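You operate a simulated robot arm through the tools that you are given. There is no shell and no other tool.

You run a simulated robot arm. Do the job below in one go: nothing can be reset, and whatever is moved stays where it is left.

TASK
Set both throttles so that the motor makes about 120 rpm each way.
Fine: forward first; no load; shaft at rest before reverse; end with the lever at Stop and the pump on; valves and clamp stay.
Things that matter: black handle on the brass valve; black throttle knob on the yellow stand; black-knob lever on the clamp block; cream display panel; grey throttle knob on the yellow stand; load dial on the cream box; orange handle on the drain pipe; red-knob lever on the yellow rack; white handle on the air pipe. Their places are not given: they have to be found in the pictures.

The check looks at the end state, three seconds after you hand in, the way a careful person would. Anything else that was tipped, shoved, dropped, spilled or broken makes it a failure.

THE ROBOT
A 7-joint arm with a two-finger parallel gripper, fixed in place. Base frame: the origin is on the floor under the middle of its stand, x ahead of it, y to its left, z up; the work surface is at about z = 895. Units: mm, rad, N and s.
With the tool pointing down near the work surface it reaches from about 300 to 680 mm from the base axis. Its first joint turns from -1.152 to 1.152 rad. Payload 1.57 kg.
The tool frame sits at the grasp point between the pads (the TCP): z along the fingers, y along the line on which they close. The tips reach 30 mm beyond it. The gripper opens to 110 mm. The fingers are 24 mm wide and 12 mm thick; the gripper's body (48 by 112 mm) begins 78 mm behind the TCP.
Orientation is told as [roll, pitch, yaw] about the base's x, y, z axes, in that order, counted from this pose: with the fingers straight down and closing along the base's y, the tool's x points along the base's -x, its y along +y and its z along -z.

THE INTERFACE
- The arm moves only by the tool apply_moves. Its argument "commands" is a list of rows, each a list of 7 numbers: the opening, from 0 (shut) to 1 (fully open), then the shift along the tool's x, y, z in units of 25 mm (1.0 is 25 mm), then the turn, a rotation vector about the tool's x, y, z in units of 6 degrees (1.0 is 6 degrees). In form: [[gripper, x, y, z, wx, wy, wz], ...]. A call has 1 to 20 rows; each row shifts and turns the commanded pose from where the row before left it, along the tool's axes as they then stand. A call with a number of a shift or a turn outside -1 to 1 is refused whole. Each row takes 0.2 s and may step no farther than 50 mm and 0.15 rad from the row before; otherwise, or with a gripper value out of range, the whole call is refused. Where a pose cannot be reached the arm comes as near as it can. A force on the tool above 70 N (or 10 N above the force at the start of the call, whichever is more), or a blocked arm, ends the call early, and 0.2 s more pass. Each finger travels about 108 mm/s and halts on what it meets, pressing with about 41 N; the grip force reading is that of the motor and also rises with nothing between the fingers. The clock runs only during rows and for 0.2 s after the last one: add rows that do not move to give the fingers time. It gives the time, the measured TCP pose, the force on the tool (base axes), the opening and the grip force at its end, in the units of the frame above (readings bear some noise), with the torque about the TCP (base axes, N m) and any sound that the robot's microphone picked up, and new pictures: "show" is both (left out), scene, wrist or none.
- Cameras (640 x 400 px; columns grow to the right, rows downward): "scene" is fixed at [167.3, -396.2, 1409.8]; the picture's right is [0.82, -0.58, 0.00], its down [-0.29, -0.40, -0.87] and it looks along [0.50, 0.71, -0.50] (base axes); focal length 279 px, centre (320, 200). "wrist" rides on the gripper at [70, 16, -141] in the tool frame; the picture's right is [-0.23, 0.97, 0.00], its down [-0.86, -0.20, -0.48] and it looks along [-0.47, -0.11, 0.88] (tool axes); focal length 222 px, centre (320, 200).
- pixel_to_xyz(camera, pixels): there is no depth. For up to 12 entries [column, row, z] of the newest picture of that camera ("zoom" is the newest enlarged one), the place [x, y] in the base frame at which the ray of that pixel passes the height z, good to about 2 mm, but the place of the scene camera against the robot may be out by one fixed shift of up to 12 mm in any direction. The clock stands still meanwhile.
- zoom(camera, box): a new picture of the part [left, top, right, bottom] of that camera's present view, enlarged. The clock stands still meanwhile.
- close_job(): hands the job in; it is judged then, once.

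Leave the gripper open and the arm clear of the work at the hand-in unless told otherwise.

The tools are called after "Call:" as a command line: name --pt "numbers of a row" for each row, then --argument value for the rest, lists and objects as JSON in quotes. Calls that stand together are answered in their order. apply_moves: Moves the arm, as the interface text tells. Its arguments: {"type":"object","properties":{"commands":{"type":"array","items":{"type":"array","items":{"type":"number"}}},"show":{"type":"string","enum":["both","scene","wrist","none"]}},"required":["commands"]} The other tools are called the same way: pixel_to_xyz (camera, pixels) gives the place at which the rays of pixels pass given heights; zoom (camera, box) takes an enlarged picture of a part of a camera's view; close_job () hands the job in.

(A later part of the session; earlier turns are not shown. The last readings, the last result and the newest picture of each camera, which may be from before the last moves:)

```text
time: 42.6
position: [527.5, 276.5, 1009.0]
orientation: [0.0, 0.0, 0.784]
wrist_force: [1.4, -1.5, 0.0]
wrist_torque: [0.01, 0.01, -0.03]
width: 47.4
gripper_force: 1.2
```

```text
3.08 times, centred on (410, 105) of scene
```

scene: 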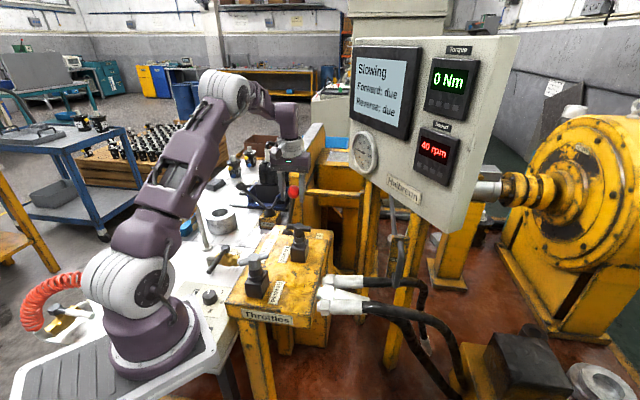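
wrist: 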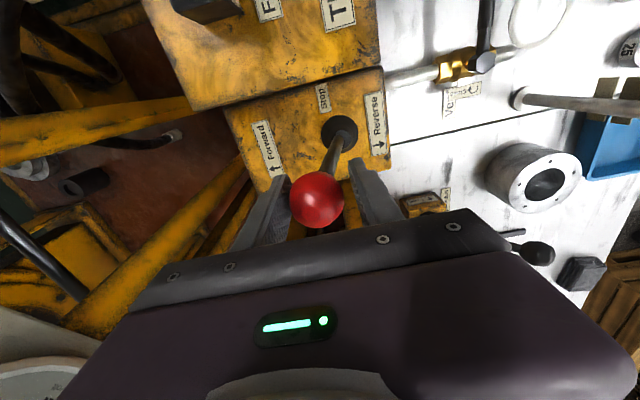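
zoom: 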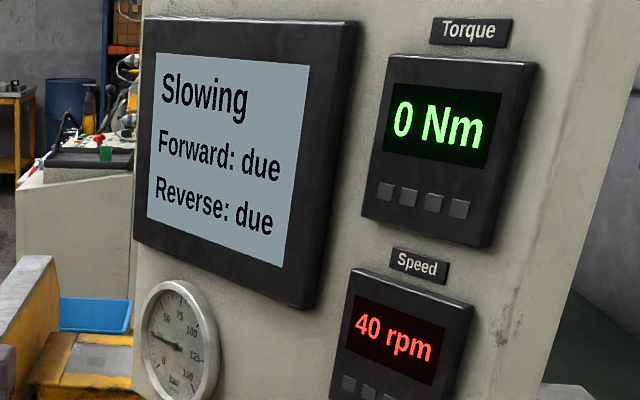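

"Slowing", 40 rpm. Continue the last 28 mm so the cage is centred on the Stop position.

Call:
apply_moves --pt "0.42 -0.02 0.38 -0.06 0 0 0" --pt "0.42 -0.02 0.38 -0.06 0 0 0" --pt "0.42 -0.02 0.37 -0.04 0 0 0" --pt "0.42 0 0 0 0 0 0" --pt "0.42 0 0 0 0 0 0"

Call:
zoom --camera "wrist" --box '[220, 80, 420, 240]'

Call:
zoom --camera "scene" --box '[345, 40, 475, 170]'

```text
time: 43.8
position: [510.6, 298.0, 1012.2]
orientation: [0.0, 0.0, 0.782]
wrist_force: [-0.4, -0.1, 0.3]
wrist_torque: [-0.01, -0.02, 0.0]
width: 46.3
gripper_force: 0.1
```

scene: 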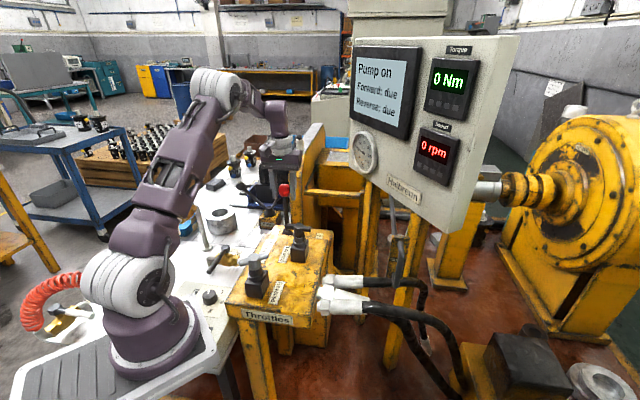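
wrist: 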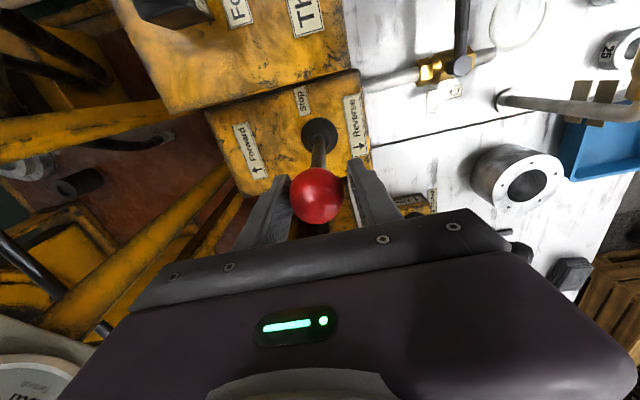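

```text
2.50 times, centred on (320, 160) of wrist
```

zoom: 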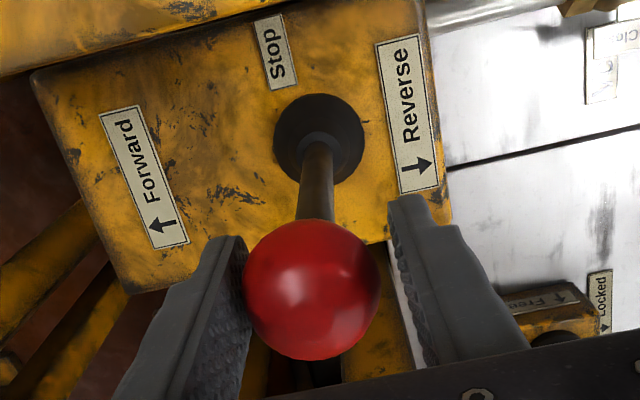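

```text
3.08 times, centred on (410, 105) of scene
```

zoom: 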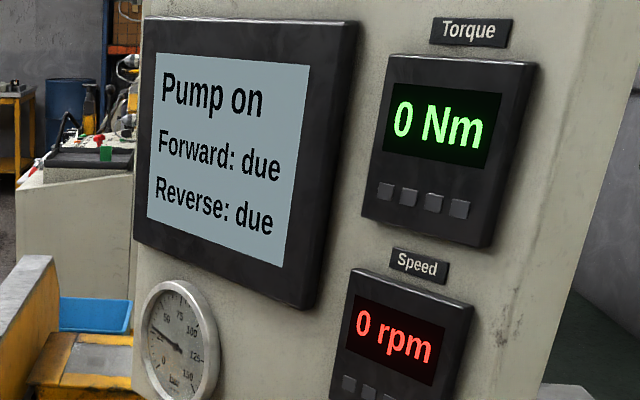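

Motor is at rest: "Pump on", 0 rpm, yet "Forward: due" still shows. I centre the lever by closing the fingers on the ball at the original Stop position, and wait to see whether the status updates.

Call:
apply_moves --pt "0.42 0.06 0.02 0 0 0 0" --pt "0.36 0 0 0 0 0 0" --pt "0.34 0 0 0 0 0 0" --pt "0.34 0 0 0 0 0 0" --pt "0.34 0 0 0 0 0 0"

Call:
zoom --camera "wrist" --box '[220, 80, 420, 240]'

Call:
zoom --camera "scene" --box '[345, 40, 475, 170]'

```text
time: 45.0
position: [508.1, 297.2, 1013.2]
orientation: [0.0, 0.001, 0.783]
wrist_force: [1.4, -0.9, 3.6]
wrist_torque: [-0.2, -0.1, -0.04]
width: 40.3
gripper_force: 44.8
```

scene: 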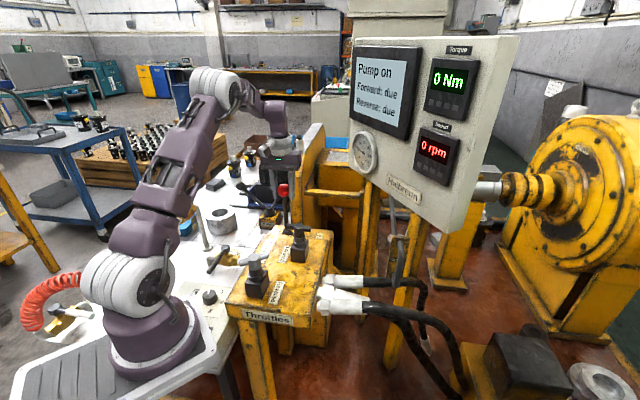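
wrist: 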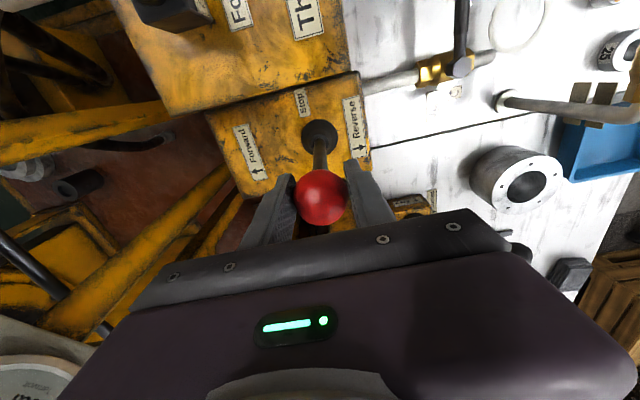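

```text
2.50 times, centred on (320, 160) of wrist
```

zoom: 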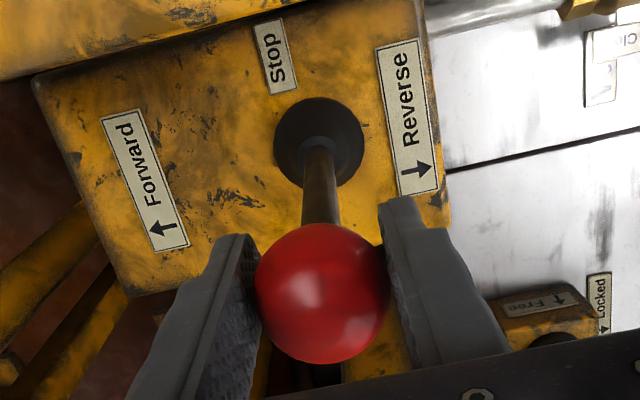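

```text
3.08 times, centred on (410, 105) of scene
```

zoom: 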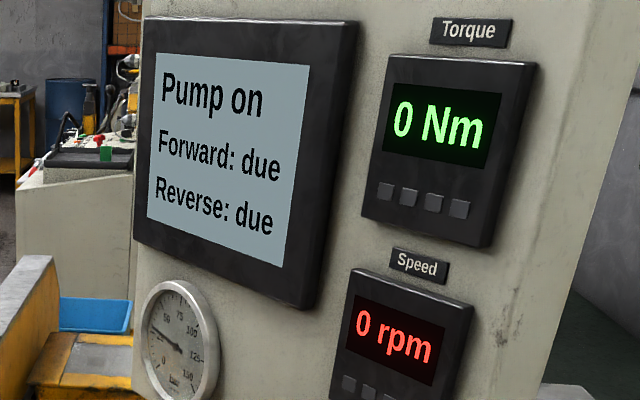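

Ball diameter is 40 mm; the lever is centred at Stop. "Forward: due" didn't clear. My forward setting could be anywhere in about 116–122 rpm, and the lever earlier wasn't fully home, so I'll rerun Forward with the lever pushed fully over and refine the throttle. Loosen the cage and push to Forward.

Call:
apply_moves --pt "0.45 0 0 0 0 0 0" --pt "0.45 0 0 0 0 0 0" --pt "0.45 0 -0.4 0.02 0 0 0" --pt "0.45 0 -0.4 0.03 0 0 0" --pt "0.45 0 -0.4 0.05 0 0 0" --pt "0.45 0 -0.4 0.07 0 0 0" --pt "0.45 0 -0.4 0.1 0 0 0" --pt "0.45 0 -0.4 0.12 0 0 0" --pt "0.45 0 -0.4 0.14 0 0 0" --pt "0.45 0 0 0 0 0 0"

Call:
zoom --camera "wrist" --box '[220, 80, 420, 240]'

Call:
zoom --camera "scene" --box '[345, 40, 475, 170]'

```text
time: 47.2
position: [558.6, 246.0, 999.4]
orientation: [0.0, 0.0, 0.783]
wrist_force: [-0.4, 0.9, 0.5]
wrist_torque: [-0.02, -0.02, 0.01]
width: 49.5
gripper_force: 0.0
```

scene: 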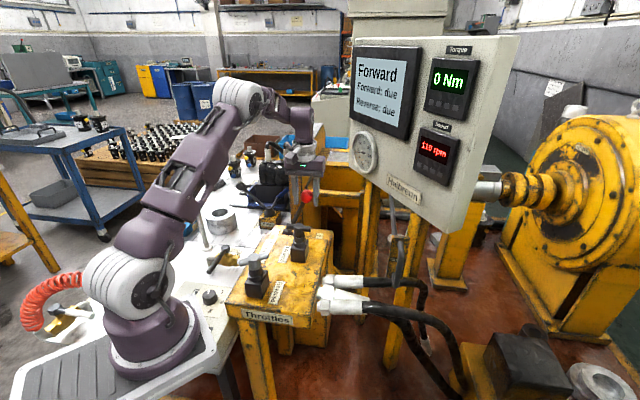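
wrist: 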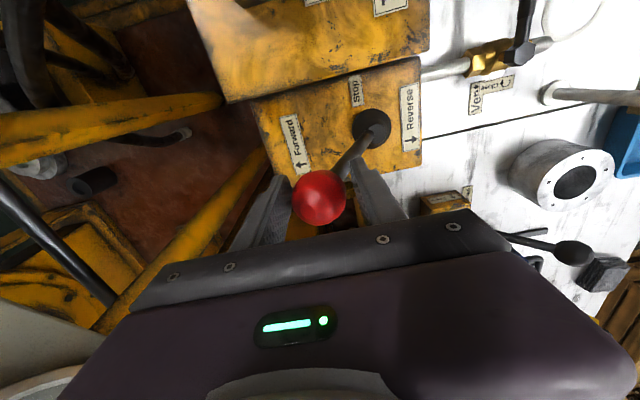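

```text
2.50 times, centred on (320, 160) of wrist
```

zoom: 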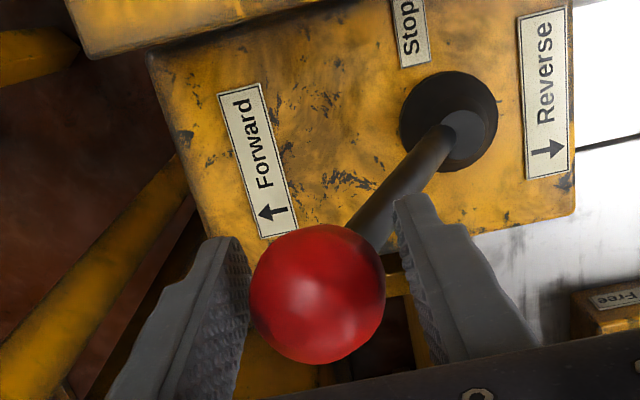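

```text
3.08 times, centred on (410, 105) of scene
```

zoom: 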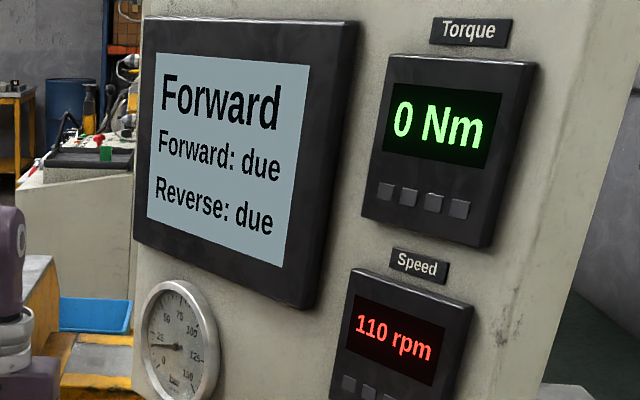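

Forward again, 110 rpm and rising; the ball leans toward the forward-side finger, so it is pulling itself home. I follow 10 mm further and hold.

Call:
apply_moves --pt "0.45 0 -0.2 0.05 0 0 0" --pt "0.45 0 -0.2 0.05 0 0 0" --pt "0.45 0 0 0 0 0 0" --pt "0.45 0 0 0 0 0 0" --pt "0.45 0 0 0 0 0 0" --pt "0.45 0 0 0 0 0 0" --pt "0.45 0 0 0 0 0 0"

Call:
zoom --camera "wrist" --box '[220, 80, 420, 240]'

Call:
zoom --camera "scene" --box '[345, 40, 475, 170]'

```text
time: 48.8
position: [563.3, 240.7, 997.4]
orientation: [0.001, 0.0, 0.784]
wrist_force: [-6.0, 3.6, 6.0]
wrist_torque: [0.26, 0.26, 0.06]
width: 55.1
gripper_force: 3.0
```

scene: 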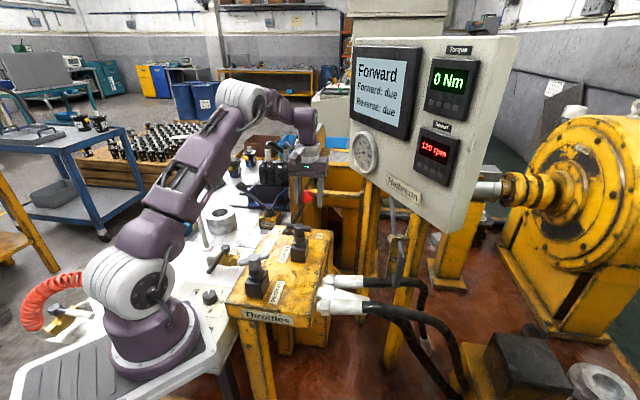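
wrist: 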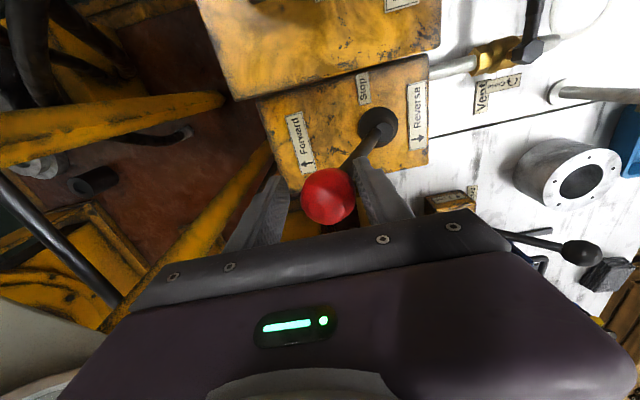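

```text
2.50 times, centred on (320, 160) of wrist
```

zoom: 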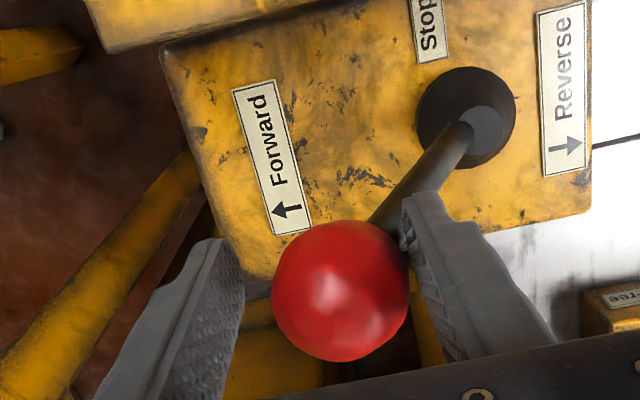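

```text
3.08 times, centred on (410, 105) of scene
```

zoom: 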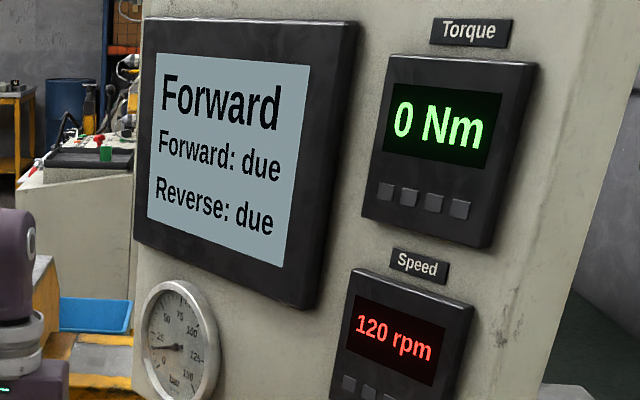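

Lever is at its end stop (7 N). I back off, open, rise, and wait a few seconds at 120 rpm to see if the status changes.

Call:
apply_moves --pt "0.5 0 0.25 0 0 0 0" --pt "0.7 0 0 0 0 0 0" --pt "0.9 0 0 0 0 0 0" --pt "1 0 0 0 0 0 0" --pt "1 0 0 -1 0 0 0" --pt "1 0 0 -1 0 0 0" --pt "1 0 0 -1 0 0 0" --pt "1 0 0 -1 0 0 0" --pt "1 0 0 0 0 0 0" --pt "1 0 0 0 0 0 0" --pt "1 0 0 0 0 0 0" --pt "1 0 0 0 0 0 0" --pt "1 0 0 0 0 0 0" --pt "1 0 0 0 0 0 0" --pt "1 0 0 0 0 0 0"

Call:
zoom --camera "scene" --box '[345, 40, 475, 170]'

```text
time: 52.0
position: [560.3, 244.3, 1095.9]
orientation: [-0.001, 0.0, 0.785]
wrist_force: [-0.3, 0.9, -0.5]
wrist_torque: [-0.01, 0.03, 0.01]
width: 110.1
gripper_force: 0.1
```

scene: 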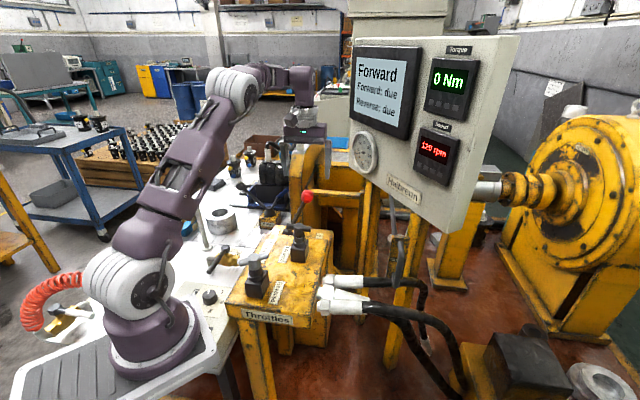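
wrist: 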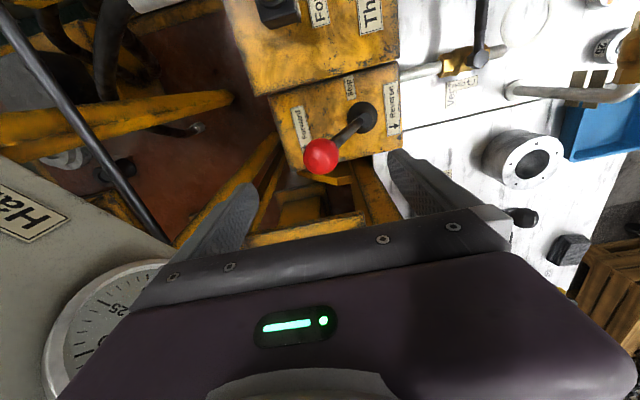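

```text
3.08 times, centred on (410, 105) of scene
```

zoom: 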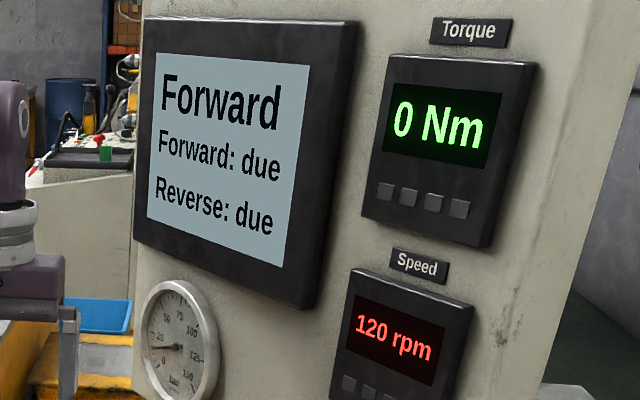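

Still "due" at 120 rpm. I'll go back to the forward throttle and bracket 120 more precisely (find the 130/120 and 120/110 edges).

Call:
apply_moves --pt "1 0.903 -0.073 0 0 0 0" --pt "1 0.903 -0.073 0 0 0 0" --pt "1 0.903 -0.073 0 0 0 0" --pt "1 0.903 -0.073 0 0 0 0" --pt "1 0.903 -0.073 0 0 0 0" --pt "1 0.903 -0.073 0 0 0 0" --pt "1 0.903 -0.073 0 0 0 0" --pt "1 0 0 0 0 0 0.977" --pt "1 0 0 0 0 0 0.977" --pt "1 0 0 0 0 0 0.977" --pt "1 0 0 0 0 0 0.977" --pt "1 0 0 0 0 0 0.977" --pt "1 0 0 0 0 0 0.977" --pt "1 0 0 0 0 0 0.977" --pt "1 0 0 0 0 0 0.977" --show "none"

Call:
apply_moves --pt "0.9 0 0 0 0 0 0.977" --pt "0.8 0 0 0 0 0 0.977" --pt "0.7 0 0 0 0 0 0.977" --pt "0.6 0 0 0 0 0 0.977" --pt "0.6 0 0 0 0 0 0.977" --pt "0.6 0 0 0 0 0 0.977" --pt "0.6 0 0 0 0 0 0.977" --pt "0.6 0 0 0 0 0 0.977" --pt "0.6 0 0 0 0 0 0"

Call:
zoom --camera "wrist" --box '[260, 90, 380, 210]'

Call:
zoom --camera "scene" --box '[345, 40, 475, 170]'

```text
time: 55.2
position: [455.9, 124.9, 1096.4]
orientation: [-0.002, 0.002, -0.038]
wrist_force: [1.0, 0.0, 0.2]
wrist_torque: [-0.02, -0.04, -0.01]
width: 110.1
gripper_force: 0.1
```

```text
time: 57.2
position: [457.8, 125.8, 1096.8]
orientation: [0.0, 0.0, -0.854]
wrist_force: [-0.1, 0.1, 0.0]
wrist_torque: [-0.01, -0.01, 0.02]
width: 65.9
gripper_force: 0.1
```

scene: 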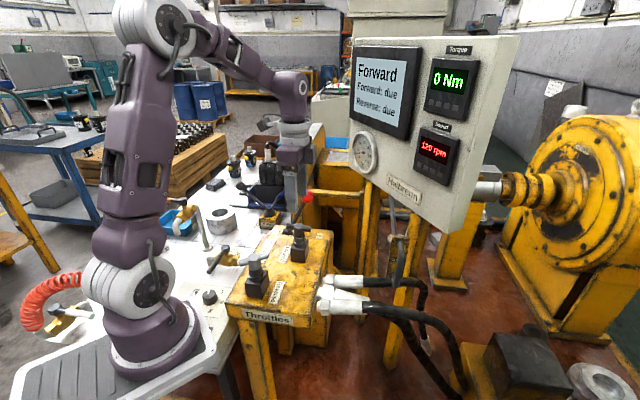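
wrist: 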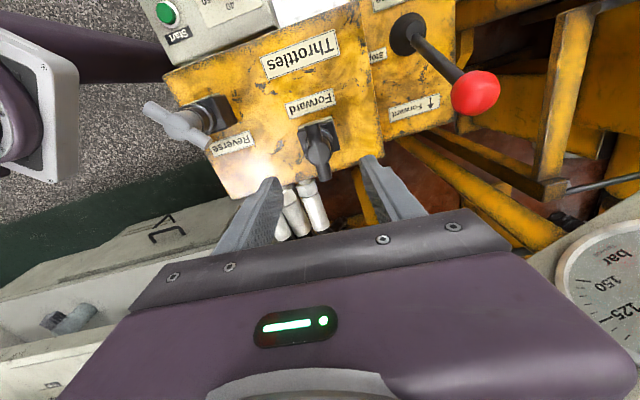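

```text
3.33 times, centred on (320, 150) of wrist
```

zoom: 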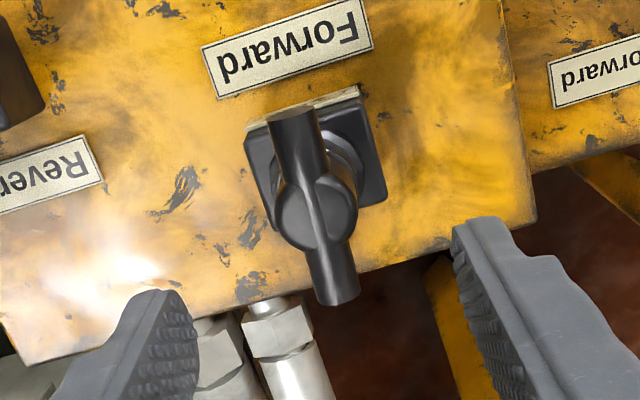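

```text
3.08 times, centred on (410, 105) of scene
```

zoom: 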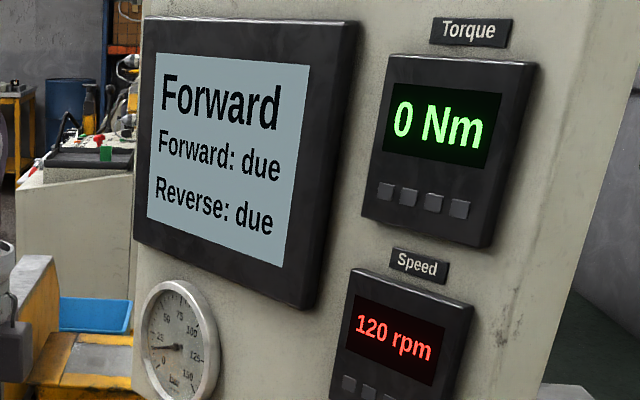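

Aligned; shift 3 mm in −y and descend to z≈1006 again, then grip the hub.

Call:
apply_moves --pt "0.6 -0.09 -0.08 0.63 0 0 0" --pt "0.6 0 0 1 0 0 0" --pt "0.6 0 0 1 0 0 0" --pt "0.6 0 0 1 0 0 0" --pt "0.5 0 0 0 0 0 0" --pt "0.3 0 0 0 0 0 0" --pt "0.1 0 0 0 0 0 0" --pt "0.1 0 0 0 0 0 0" --pt "0.1 0 0 0 0 0 0"

Call:
zoom --camera "wrist" --box '[240, 100, 400, 240]'

Call:
zoom --camera "scene" --box '[345, 40, 475, 170]'

```text
time: 59.2
position: [456.7, 122.4, 1006.5]
orientation: [0.001, 0.001, -0.852]
wrist_force: [6.3, 4.4, -12.1]
wrist_torque: [-0.5, 0.0, 0.0]
width: 27.6
gripper_force: 37.8
```

scene: 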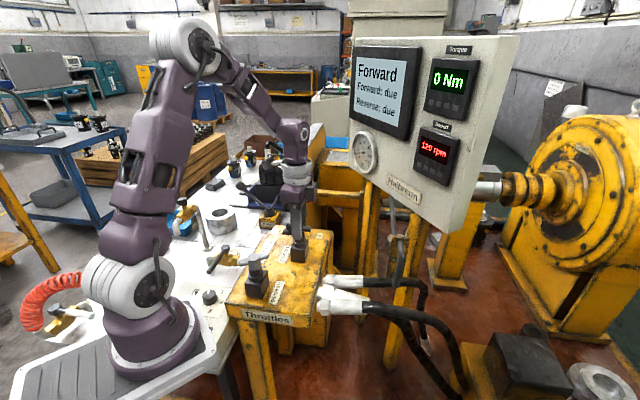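
wrist: 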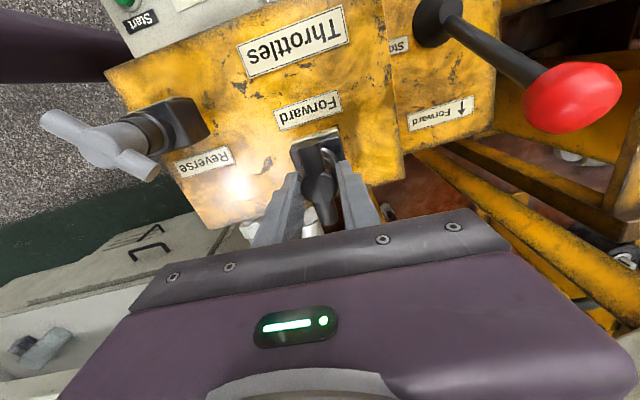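

```text
2.86 times, centred on (320, 170) of wrist
```

zoom: 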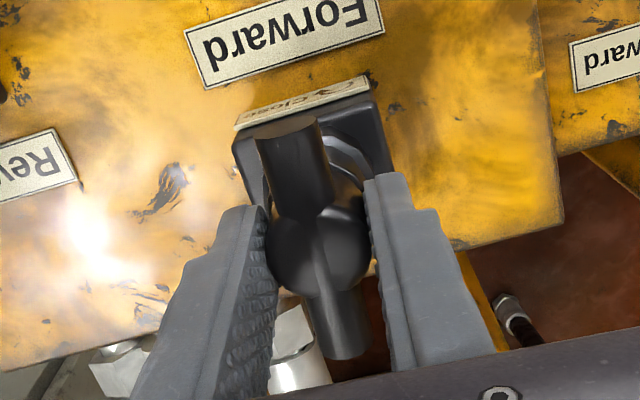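

```text
3.08 times, centred on (410, 105) of scene
```

zoom: 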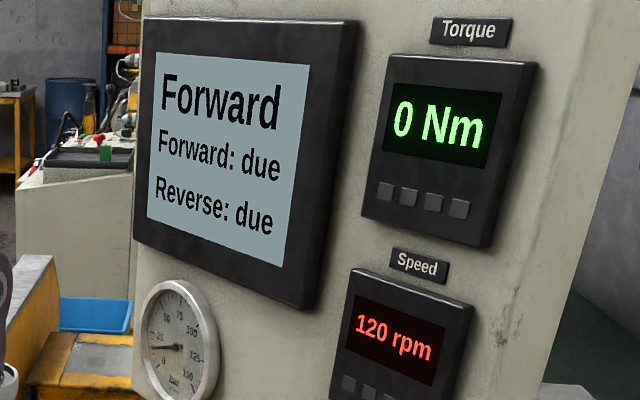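

Gripped again at yaw −48.8°, 120 rpm. Turn 2.1° clockwise and wait.

Call:
apply_moves --pt "0.1 0 0 0 0 0 0.35" --pt "0.1 0 0 0 0 0 0" --pt "0.1 0 0 0 0 0 0" --pt "0.1 0 0 0 0 0 0" --pt "0.1 0 0 0 0 0 0" --pt "0.1 0 0 0 0 0 0" --pt "0.1 0 0 0 0 0 0" --pt "0.1 0 0 0 0 0 0" --show "scene"

Call:
zoom --camera "scene" --box '[345, 40, 475, 170]'

```text
time: 61.0
position: [457.1, 122.2, 1005.3]
orientation: [-0.001, 0.0, -0.889]
wrist_force: [6.2, 11.0, -24.3]
wrist_torque: [0.7, -0.53, -0.06]
width: 27.6
gripper_force: 38.3
```

scene: 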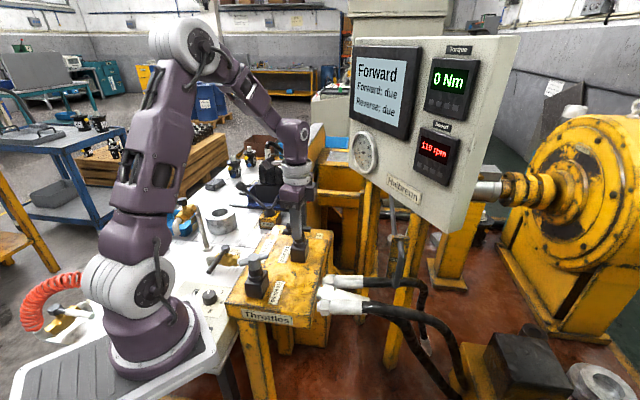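

```text
3.08 times, centred on (410, 105) of scene
```

zoom: 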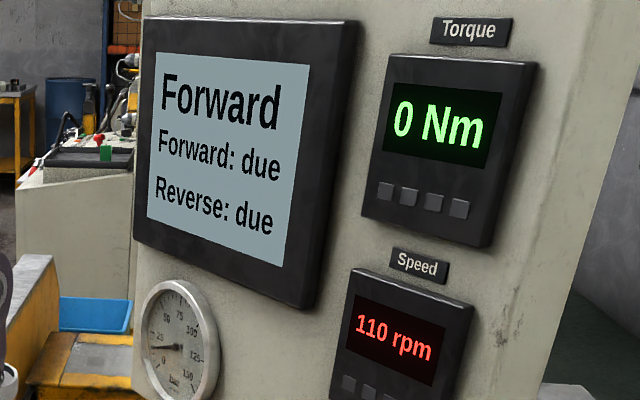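

110 rpm now, so the 120/110 edge is just past my earlier setting (I was near 116). The middle of the 120 band is ~4.3° back; I turn back 4.2° counter-clockwise and wait, watching the status.

Call:
apply_moves --pt "0.1 0 0 0 0 0 -0.35" --pt "0.1 0 0 0 0 0 -0.35" --pt "0.1 0 0 0 0 0 0" --pt "0.1 0 0 0 0 0 0" --pt "0.1 0 0 0 0 0 0" --pt "0.1 0 0 0 0 0 0" --pt "0.1 0 0 0 0 0 0" --pt "0.1 0 0 0 0 0 0" --pt "0.1 0 0 0 0 0 0" --pt "0.1 0 0 0 0 0 0" --pt "0.1 0 0 0 0 0 0" --show "scene"

Call:
zoom --camera "scene" --box '[345, 40, 475, 170]'

```text
time: 63.4
position: [456.6, 122.5, 1006.8]
orientation: [0.0, -0.001, -0.815]
wrist_force: [5.3, 27.4, -20.2]
wrist_torque: [0.31, 0.47, -0.05]
width: 27.6
gripper_force: 38.0
```

scene: 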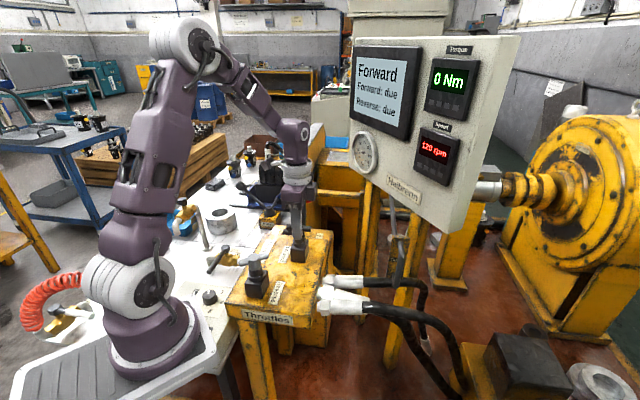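

```text
3.08 times, centred on (410, 105) of scene
```

zoom: 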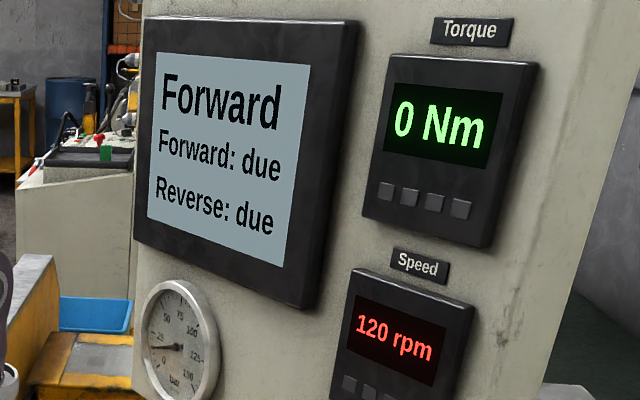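

120 rpm in mid-band. I release and rise, keeping hands off for a few seconds to see whether the status line changes.

Call:
apply_moves --pt "0.3 0 0 0 0 0 0" --pt "0.5 0 0 0 0 0 0" --pt "0.6 0 0 0 0 0 0" --pt "0.6 0 0 -0.8 0 0 0" --pt "0.6 0 0 -1 0 0 0" --pt "0.6 0 0 -1 0 0 0" --pt "0.6 0 0 -1 0 0 0" --pt "0.6 0 0 0 0 0 0" --pt "0.6 0 0 0 0 0 0" --pt "0.6 0 0 0 0 0 0" --pt "0.6 0 0 0 0 0 0" --pt "0.6 0 0 0 0 0 0" --pt "0.6 0 0 0 0 0 0" --pt "0.6 0 0 0 0 0 0" --pt "0.6 0 0 0 0 0 0" --pt "0.6 0 0 0 0 0 0" --pt "0.6 0 0 0 0 0 0" --pt "0.6 0 0 0 0 0 0"

Call:
zoom --camera "scene" --box '[345, 40, 475, 170]'

Call:
zoom --camera "wrist" --box '[130, 70, 330, 200]'

```text
time: 67.2
position: [456.7, 122.9, 1101.0]
orientation: [0.0, 0.0, -0.816]
wrist_force: [0.2, 0.6, 0.3]
wrist_torque: [-0.02, -0.03, 0.01]
width: 66.1
gripper_force: 0.1
```

scene: 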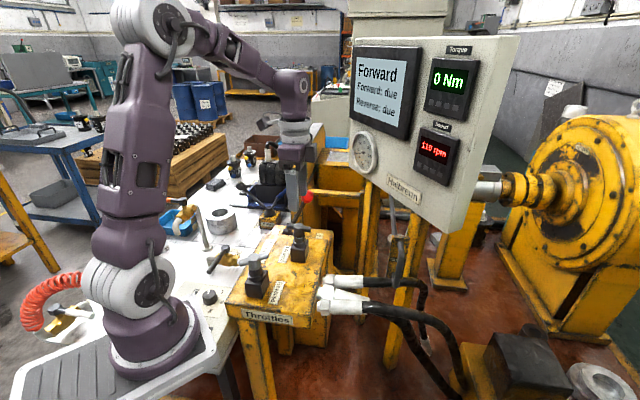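
wrist: 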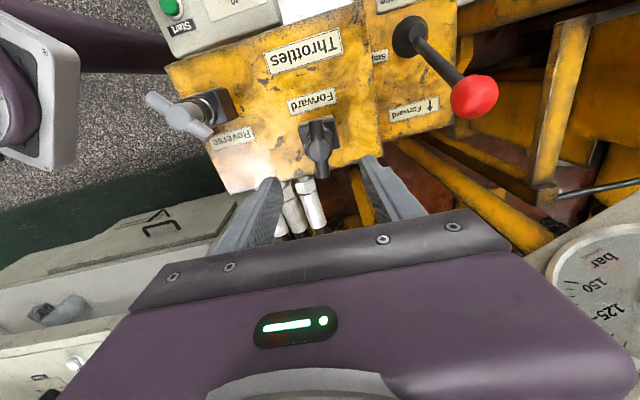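

```text
3.08 times, centred on (410, 105) of scene
```

zoom: 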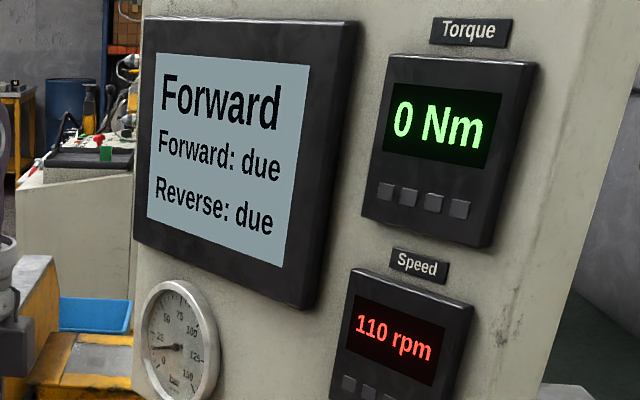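

```text
3.08 times, centred on (230, 135) of wrist
```

zoom: 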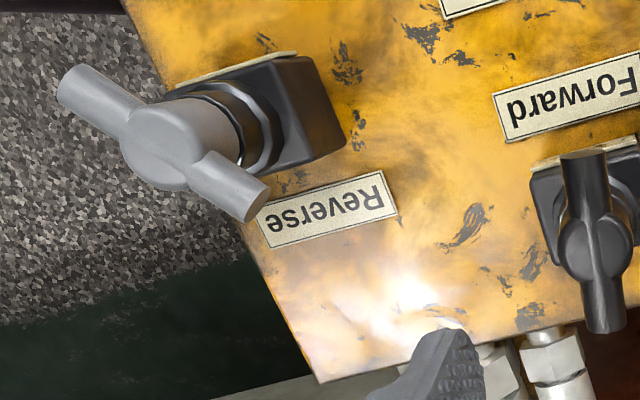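

After release it reads 110: the sideways preload in the grip nudged the knob as the fingers opened. I'll switch to a cleaner method: fingers loosely around the hub, turning the bar by contact only, then backing off unloaded. First measure the bar's present angle.

Call:
zoom --camera "wrist" --box '[285, 105, 355, 190]'

```text
4.71 times, centred on (320, 148) of wrist
```

zoom: 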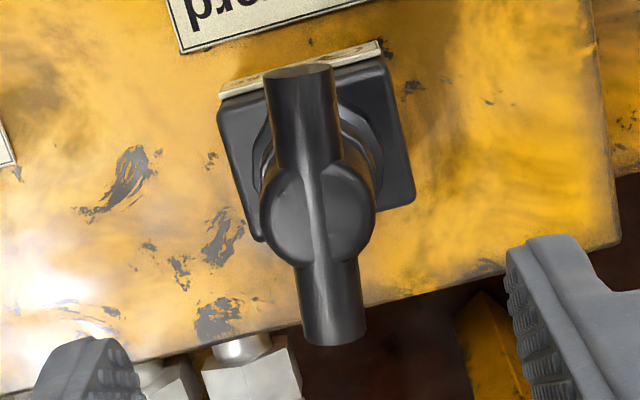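

Call:
pixel_to_xyz --camera "wrist" --pixels '[[315.8, 122.5, 990], [322.8, 174.5, 990], [319.6, 150.8, 990], [315.8, 122.5, 997], [322.8, 174.5, 997]]'

```text
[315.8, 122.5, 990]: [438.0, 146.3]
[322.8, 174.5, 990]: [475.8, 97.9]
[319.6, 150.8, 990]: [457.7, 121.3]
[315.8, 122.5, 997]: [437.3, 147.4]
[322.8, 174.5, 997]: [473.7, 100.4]
```

Bar is at about −52°, hub ≈ (457,122.8); my TCP is right over it. I descend with fingers open ~60 mm, then close to 34 mm (not gripping the 27.6 mm hub).

Call:
apply_moves --pt "0.55 0 0 0.8 0 0 0.5" --pt "0.55 0 0 1 0 0 0" --pt "0.55 0 0 1 0 0 0" --pt "0.55 0 0 1 0 0 0" --pt "0.45 0 0 0 0 0 0" --pt "0.31 0 0 0 0 0 0" --pt "0.31 0 0 0 0 0 0"

Call:
zoom --camera "wrist" --box '[240, 100, 400, 240]'

Call:
zoom --camera "scene" --box '[345, 40, 475, 170]'

```text
time: 68.8
position: [456.5, 123.2, 1005.3]
orientation: [0.0, 0.0, -0.871]
wrist_force: [0.1, 0.2, 0.7]
wrist_torque: [-0.02, -0.02, 0.04]
width: 34.2
gripper_force: 0.1
```

scene: 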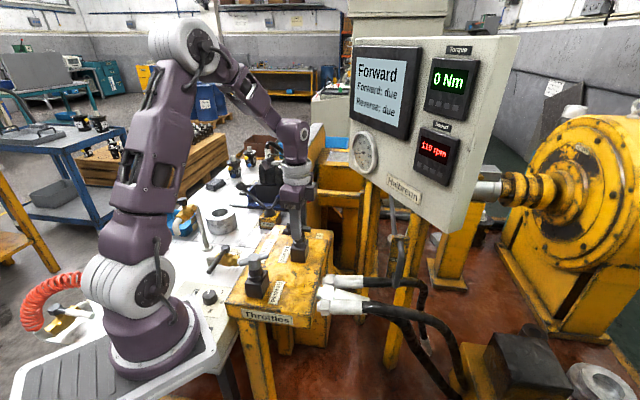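
wrist: 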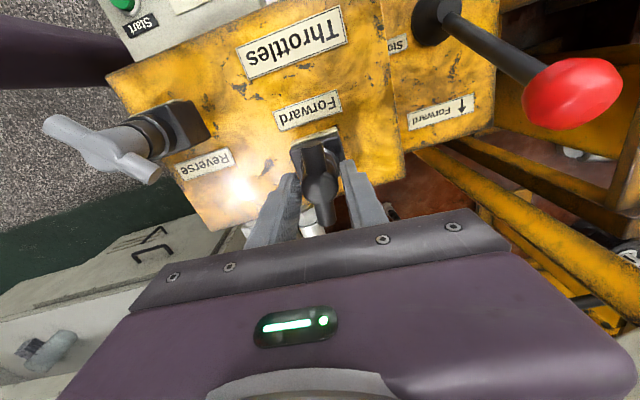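

```text
2.86 times, centred on (320, 170) of wrist
```

zoom: 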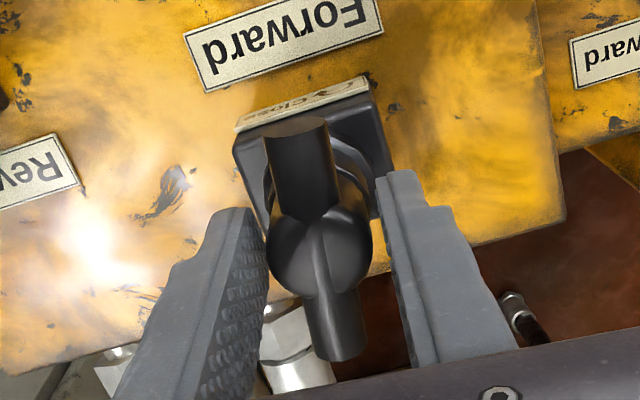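

```text
3.08 times, centred on (410, 105) of scene
```

zoom: 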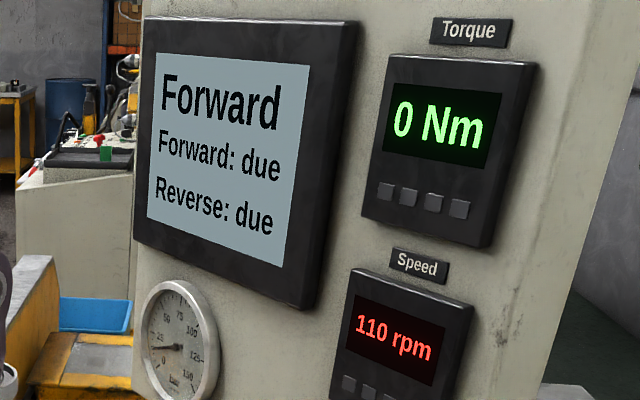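

Fingers are clear of the hub on both sides. Rotate counter-clockwise 27° (still short of contact at ~32° lead), then look.

Call:
apply_moves --pt "0.31 0 0 0 0 0 -0.9" --pt "0.31 0 0 0 0 0 -0.9" --pt "0.31 0 0 0 0 0 -0.9" --pt "0.31 0 0 0 0 0 -0.9" --pt "0.31 0 0 0 0 0 -0.9" --pt "0.31 0 0 0 0 0 0" --pt "0.31 0 0 0 0 0 0"

Call:
zoom --camera "wrist" --box '[240, 100, 400, 240]'

Call:
zoom --camera "scene" --box '[345, 40, 475, 170]'

```text
time: 70.4
position: [457.3, 121.5, 1007.0]
orientation: [-0.001, 0.002, -0.397]
wrist_force: [0.3, 0.3, 0.8]
wrist_torque: [0.0, 0.01, 0.01]
width: 34.0
gripper_force: 0.1
```

scene: 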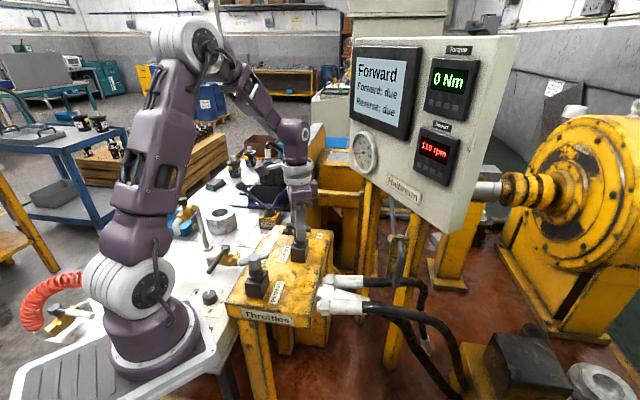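
wrist: 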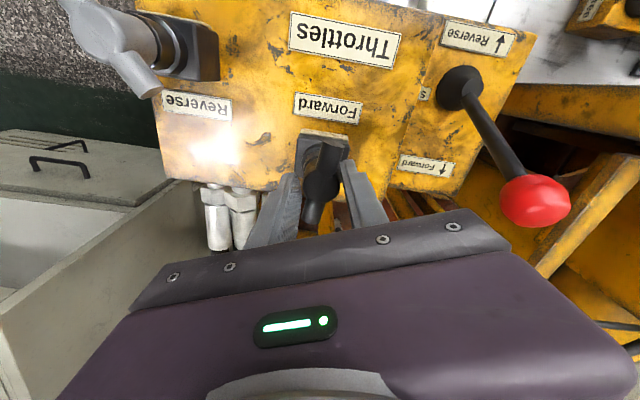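

```text
2.86 times, centred on (320, 170) of wrist
```

zoom: 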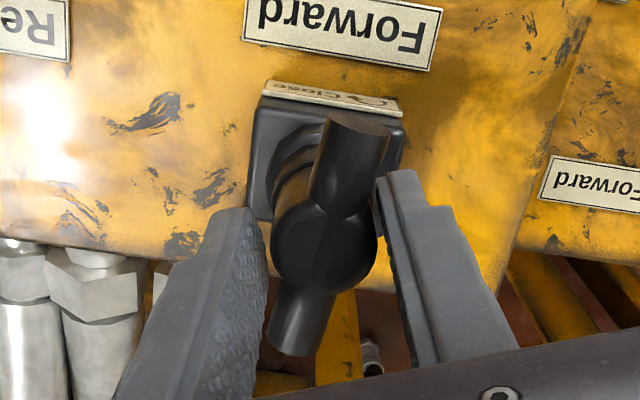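

```text
3.08 times, centred on (410, 105) of scene
```

zoom: 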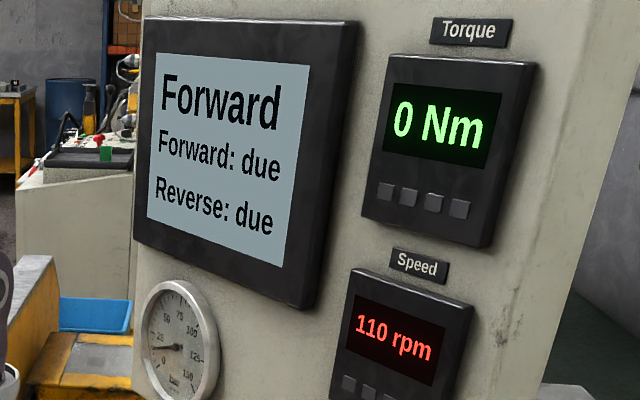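

No contact force yet, 110 rpm. Continue 6° counter-clockwise and wait.

Call:
apply_moves --pt "0.31 0 0 0 0 0 -0.5" --pt "0.31 0 0 0 0 0 -0.5" --pt "0.31 0 0 0 0 0 0" --pt "0.31 0 0 0 0 0 0" --pt "0.31 0 0 0 0 0 0" --pt "0.31 0 0 0 0 0 0" --pt "0.31 0 0 0 0 0 0"

Call:
zoom --camera "wrist" --box '[240, 100, 400, 240]'

Call:
zoom --camera "scene" --box '[345, 40, 475, 170]'

```text
time: 72.0
position: [457.1, 121.3, 1005.5]
orientation: [-0.001, 0.002, -0.293]
wrist_force: [0.1, 0.4, 0.6]
wrist_torque: [-0.02, -0.02, -0.01]
width: 35.3
gripper_force: 1.2
```

scene: 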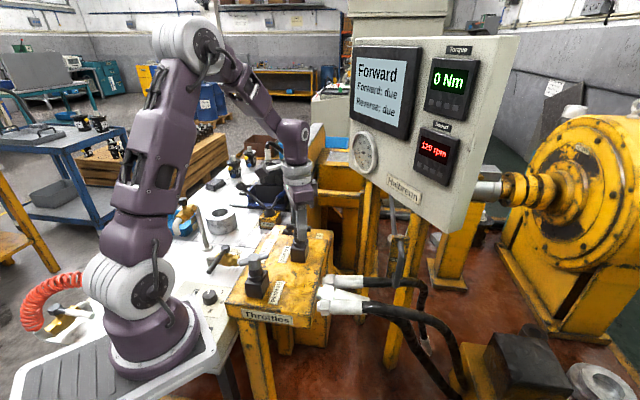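
wrist: 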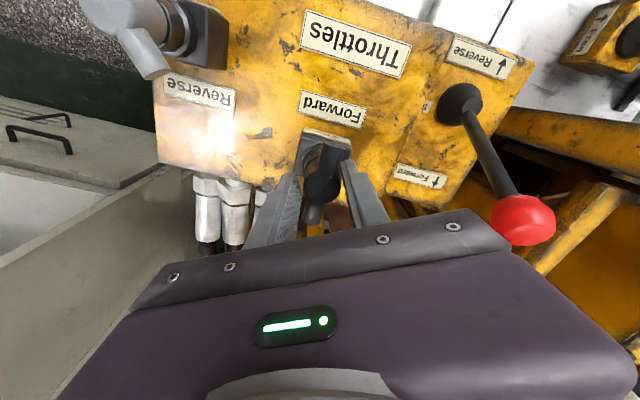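

```text
2.86 times, centred on (320, 170) of wrist
```

zoom: 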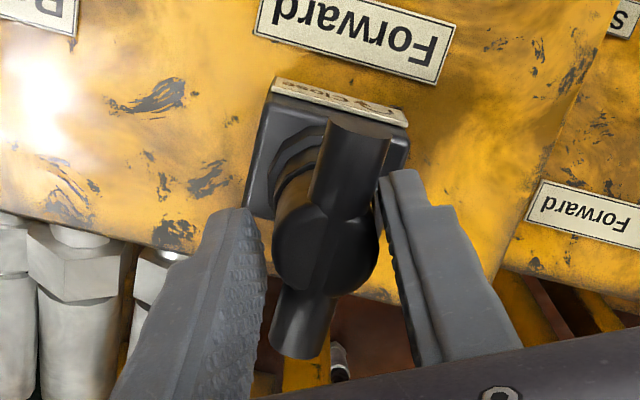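

```text
3.08 times, centred on (410, 105) of scene
```

zoom: 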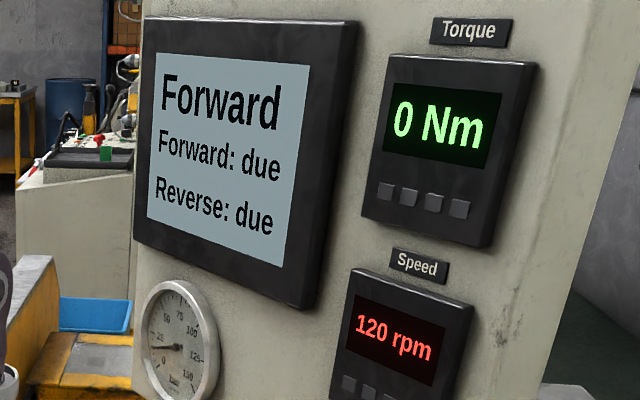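

Contact made: bar turned slightly and the display flipped to 120 (so ~115–117 now). Another ~3.3° should put it mid-band.

Call:
apply_moves --pt "0.31 0 0 0 0 0 -0.28" --pt "0.31 0 0 0 0 0 -0.28" --pt "0.31 0 0 0 0 0 0" --pt "0.31 0 0 0 0 0 0" --pt "0.31 0 0 0 0 0 0" --pt "0.31 0 0 0 0 0 0" --pt "0.31 0 0 0 0 0 0" --pt "0.31 0 0 0 0 0 0"

Call:
zoom --camera "wrist" --box '[240, 100, 400, 240]'

Call:
zoom --camera "scene" --box '[345, 40, 475, 170]'

```text
time: 73.8
position: [457.0, 121.8, 1006.0]
orientation: [0.001, 0.0, -0.233]
wrist_force: [0.7, 1.1, 0.2]
wrist_torque: [0.04, 0.0, -0.02]
width: 35.6
gripper_force: 0.6
```

scene: 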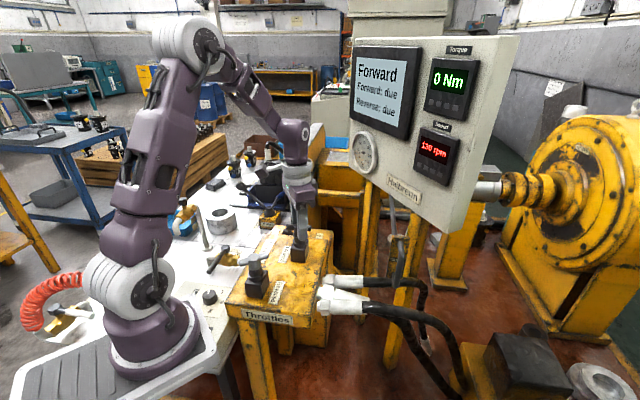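
wrist: 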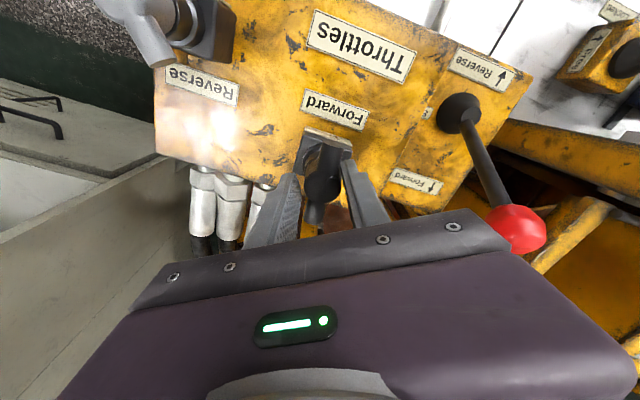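

```text
2.86 times, centred on (320, 170) of wrist
```

zoom: 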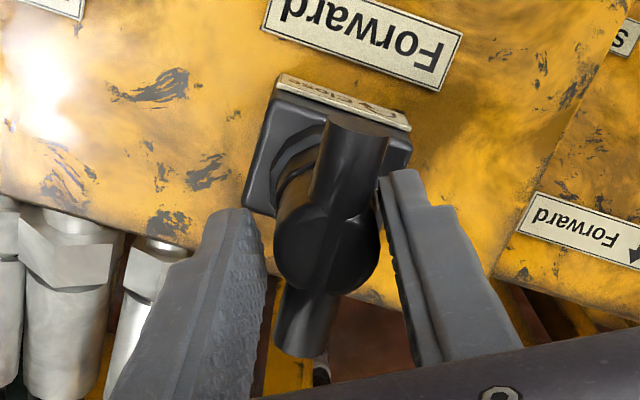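

```text
3.08 times, centred on (410, 105) of scene
```

zoom: 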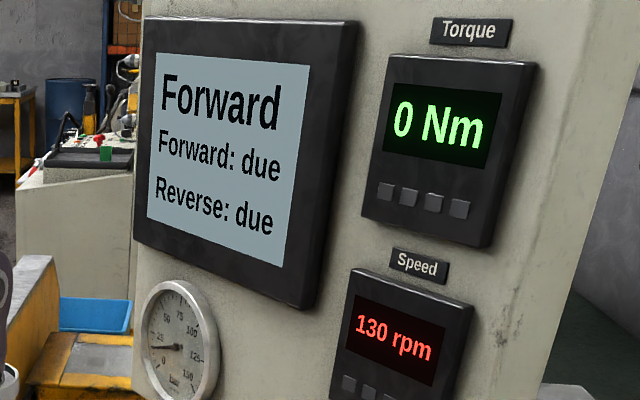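

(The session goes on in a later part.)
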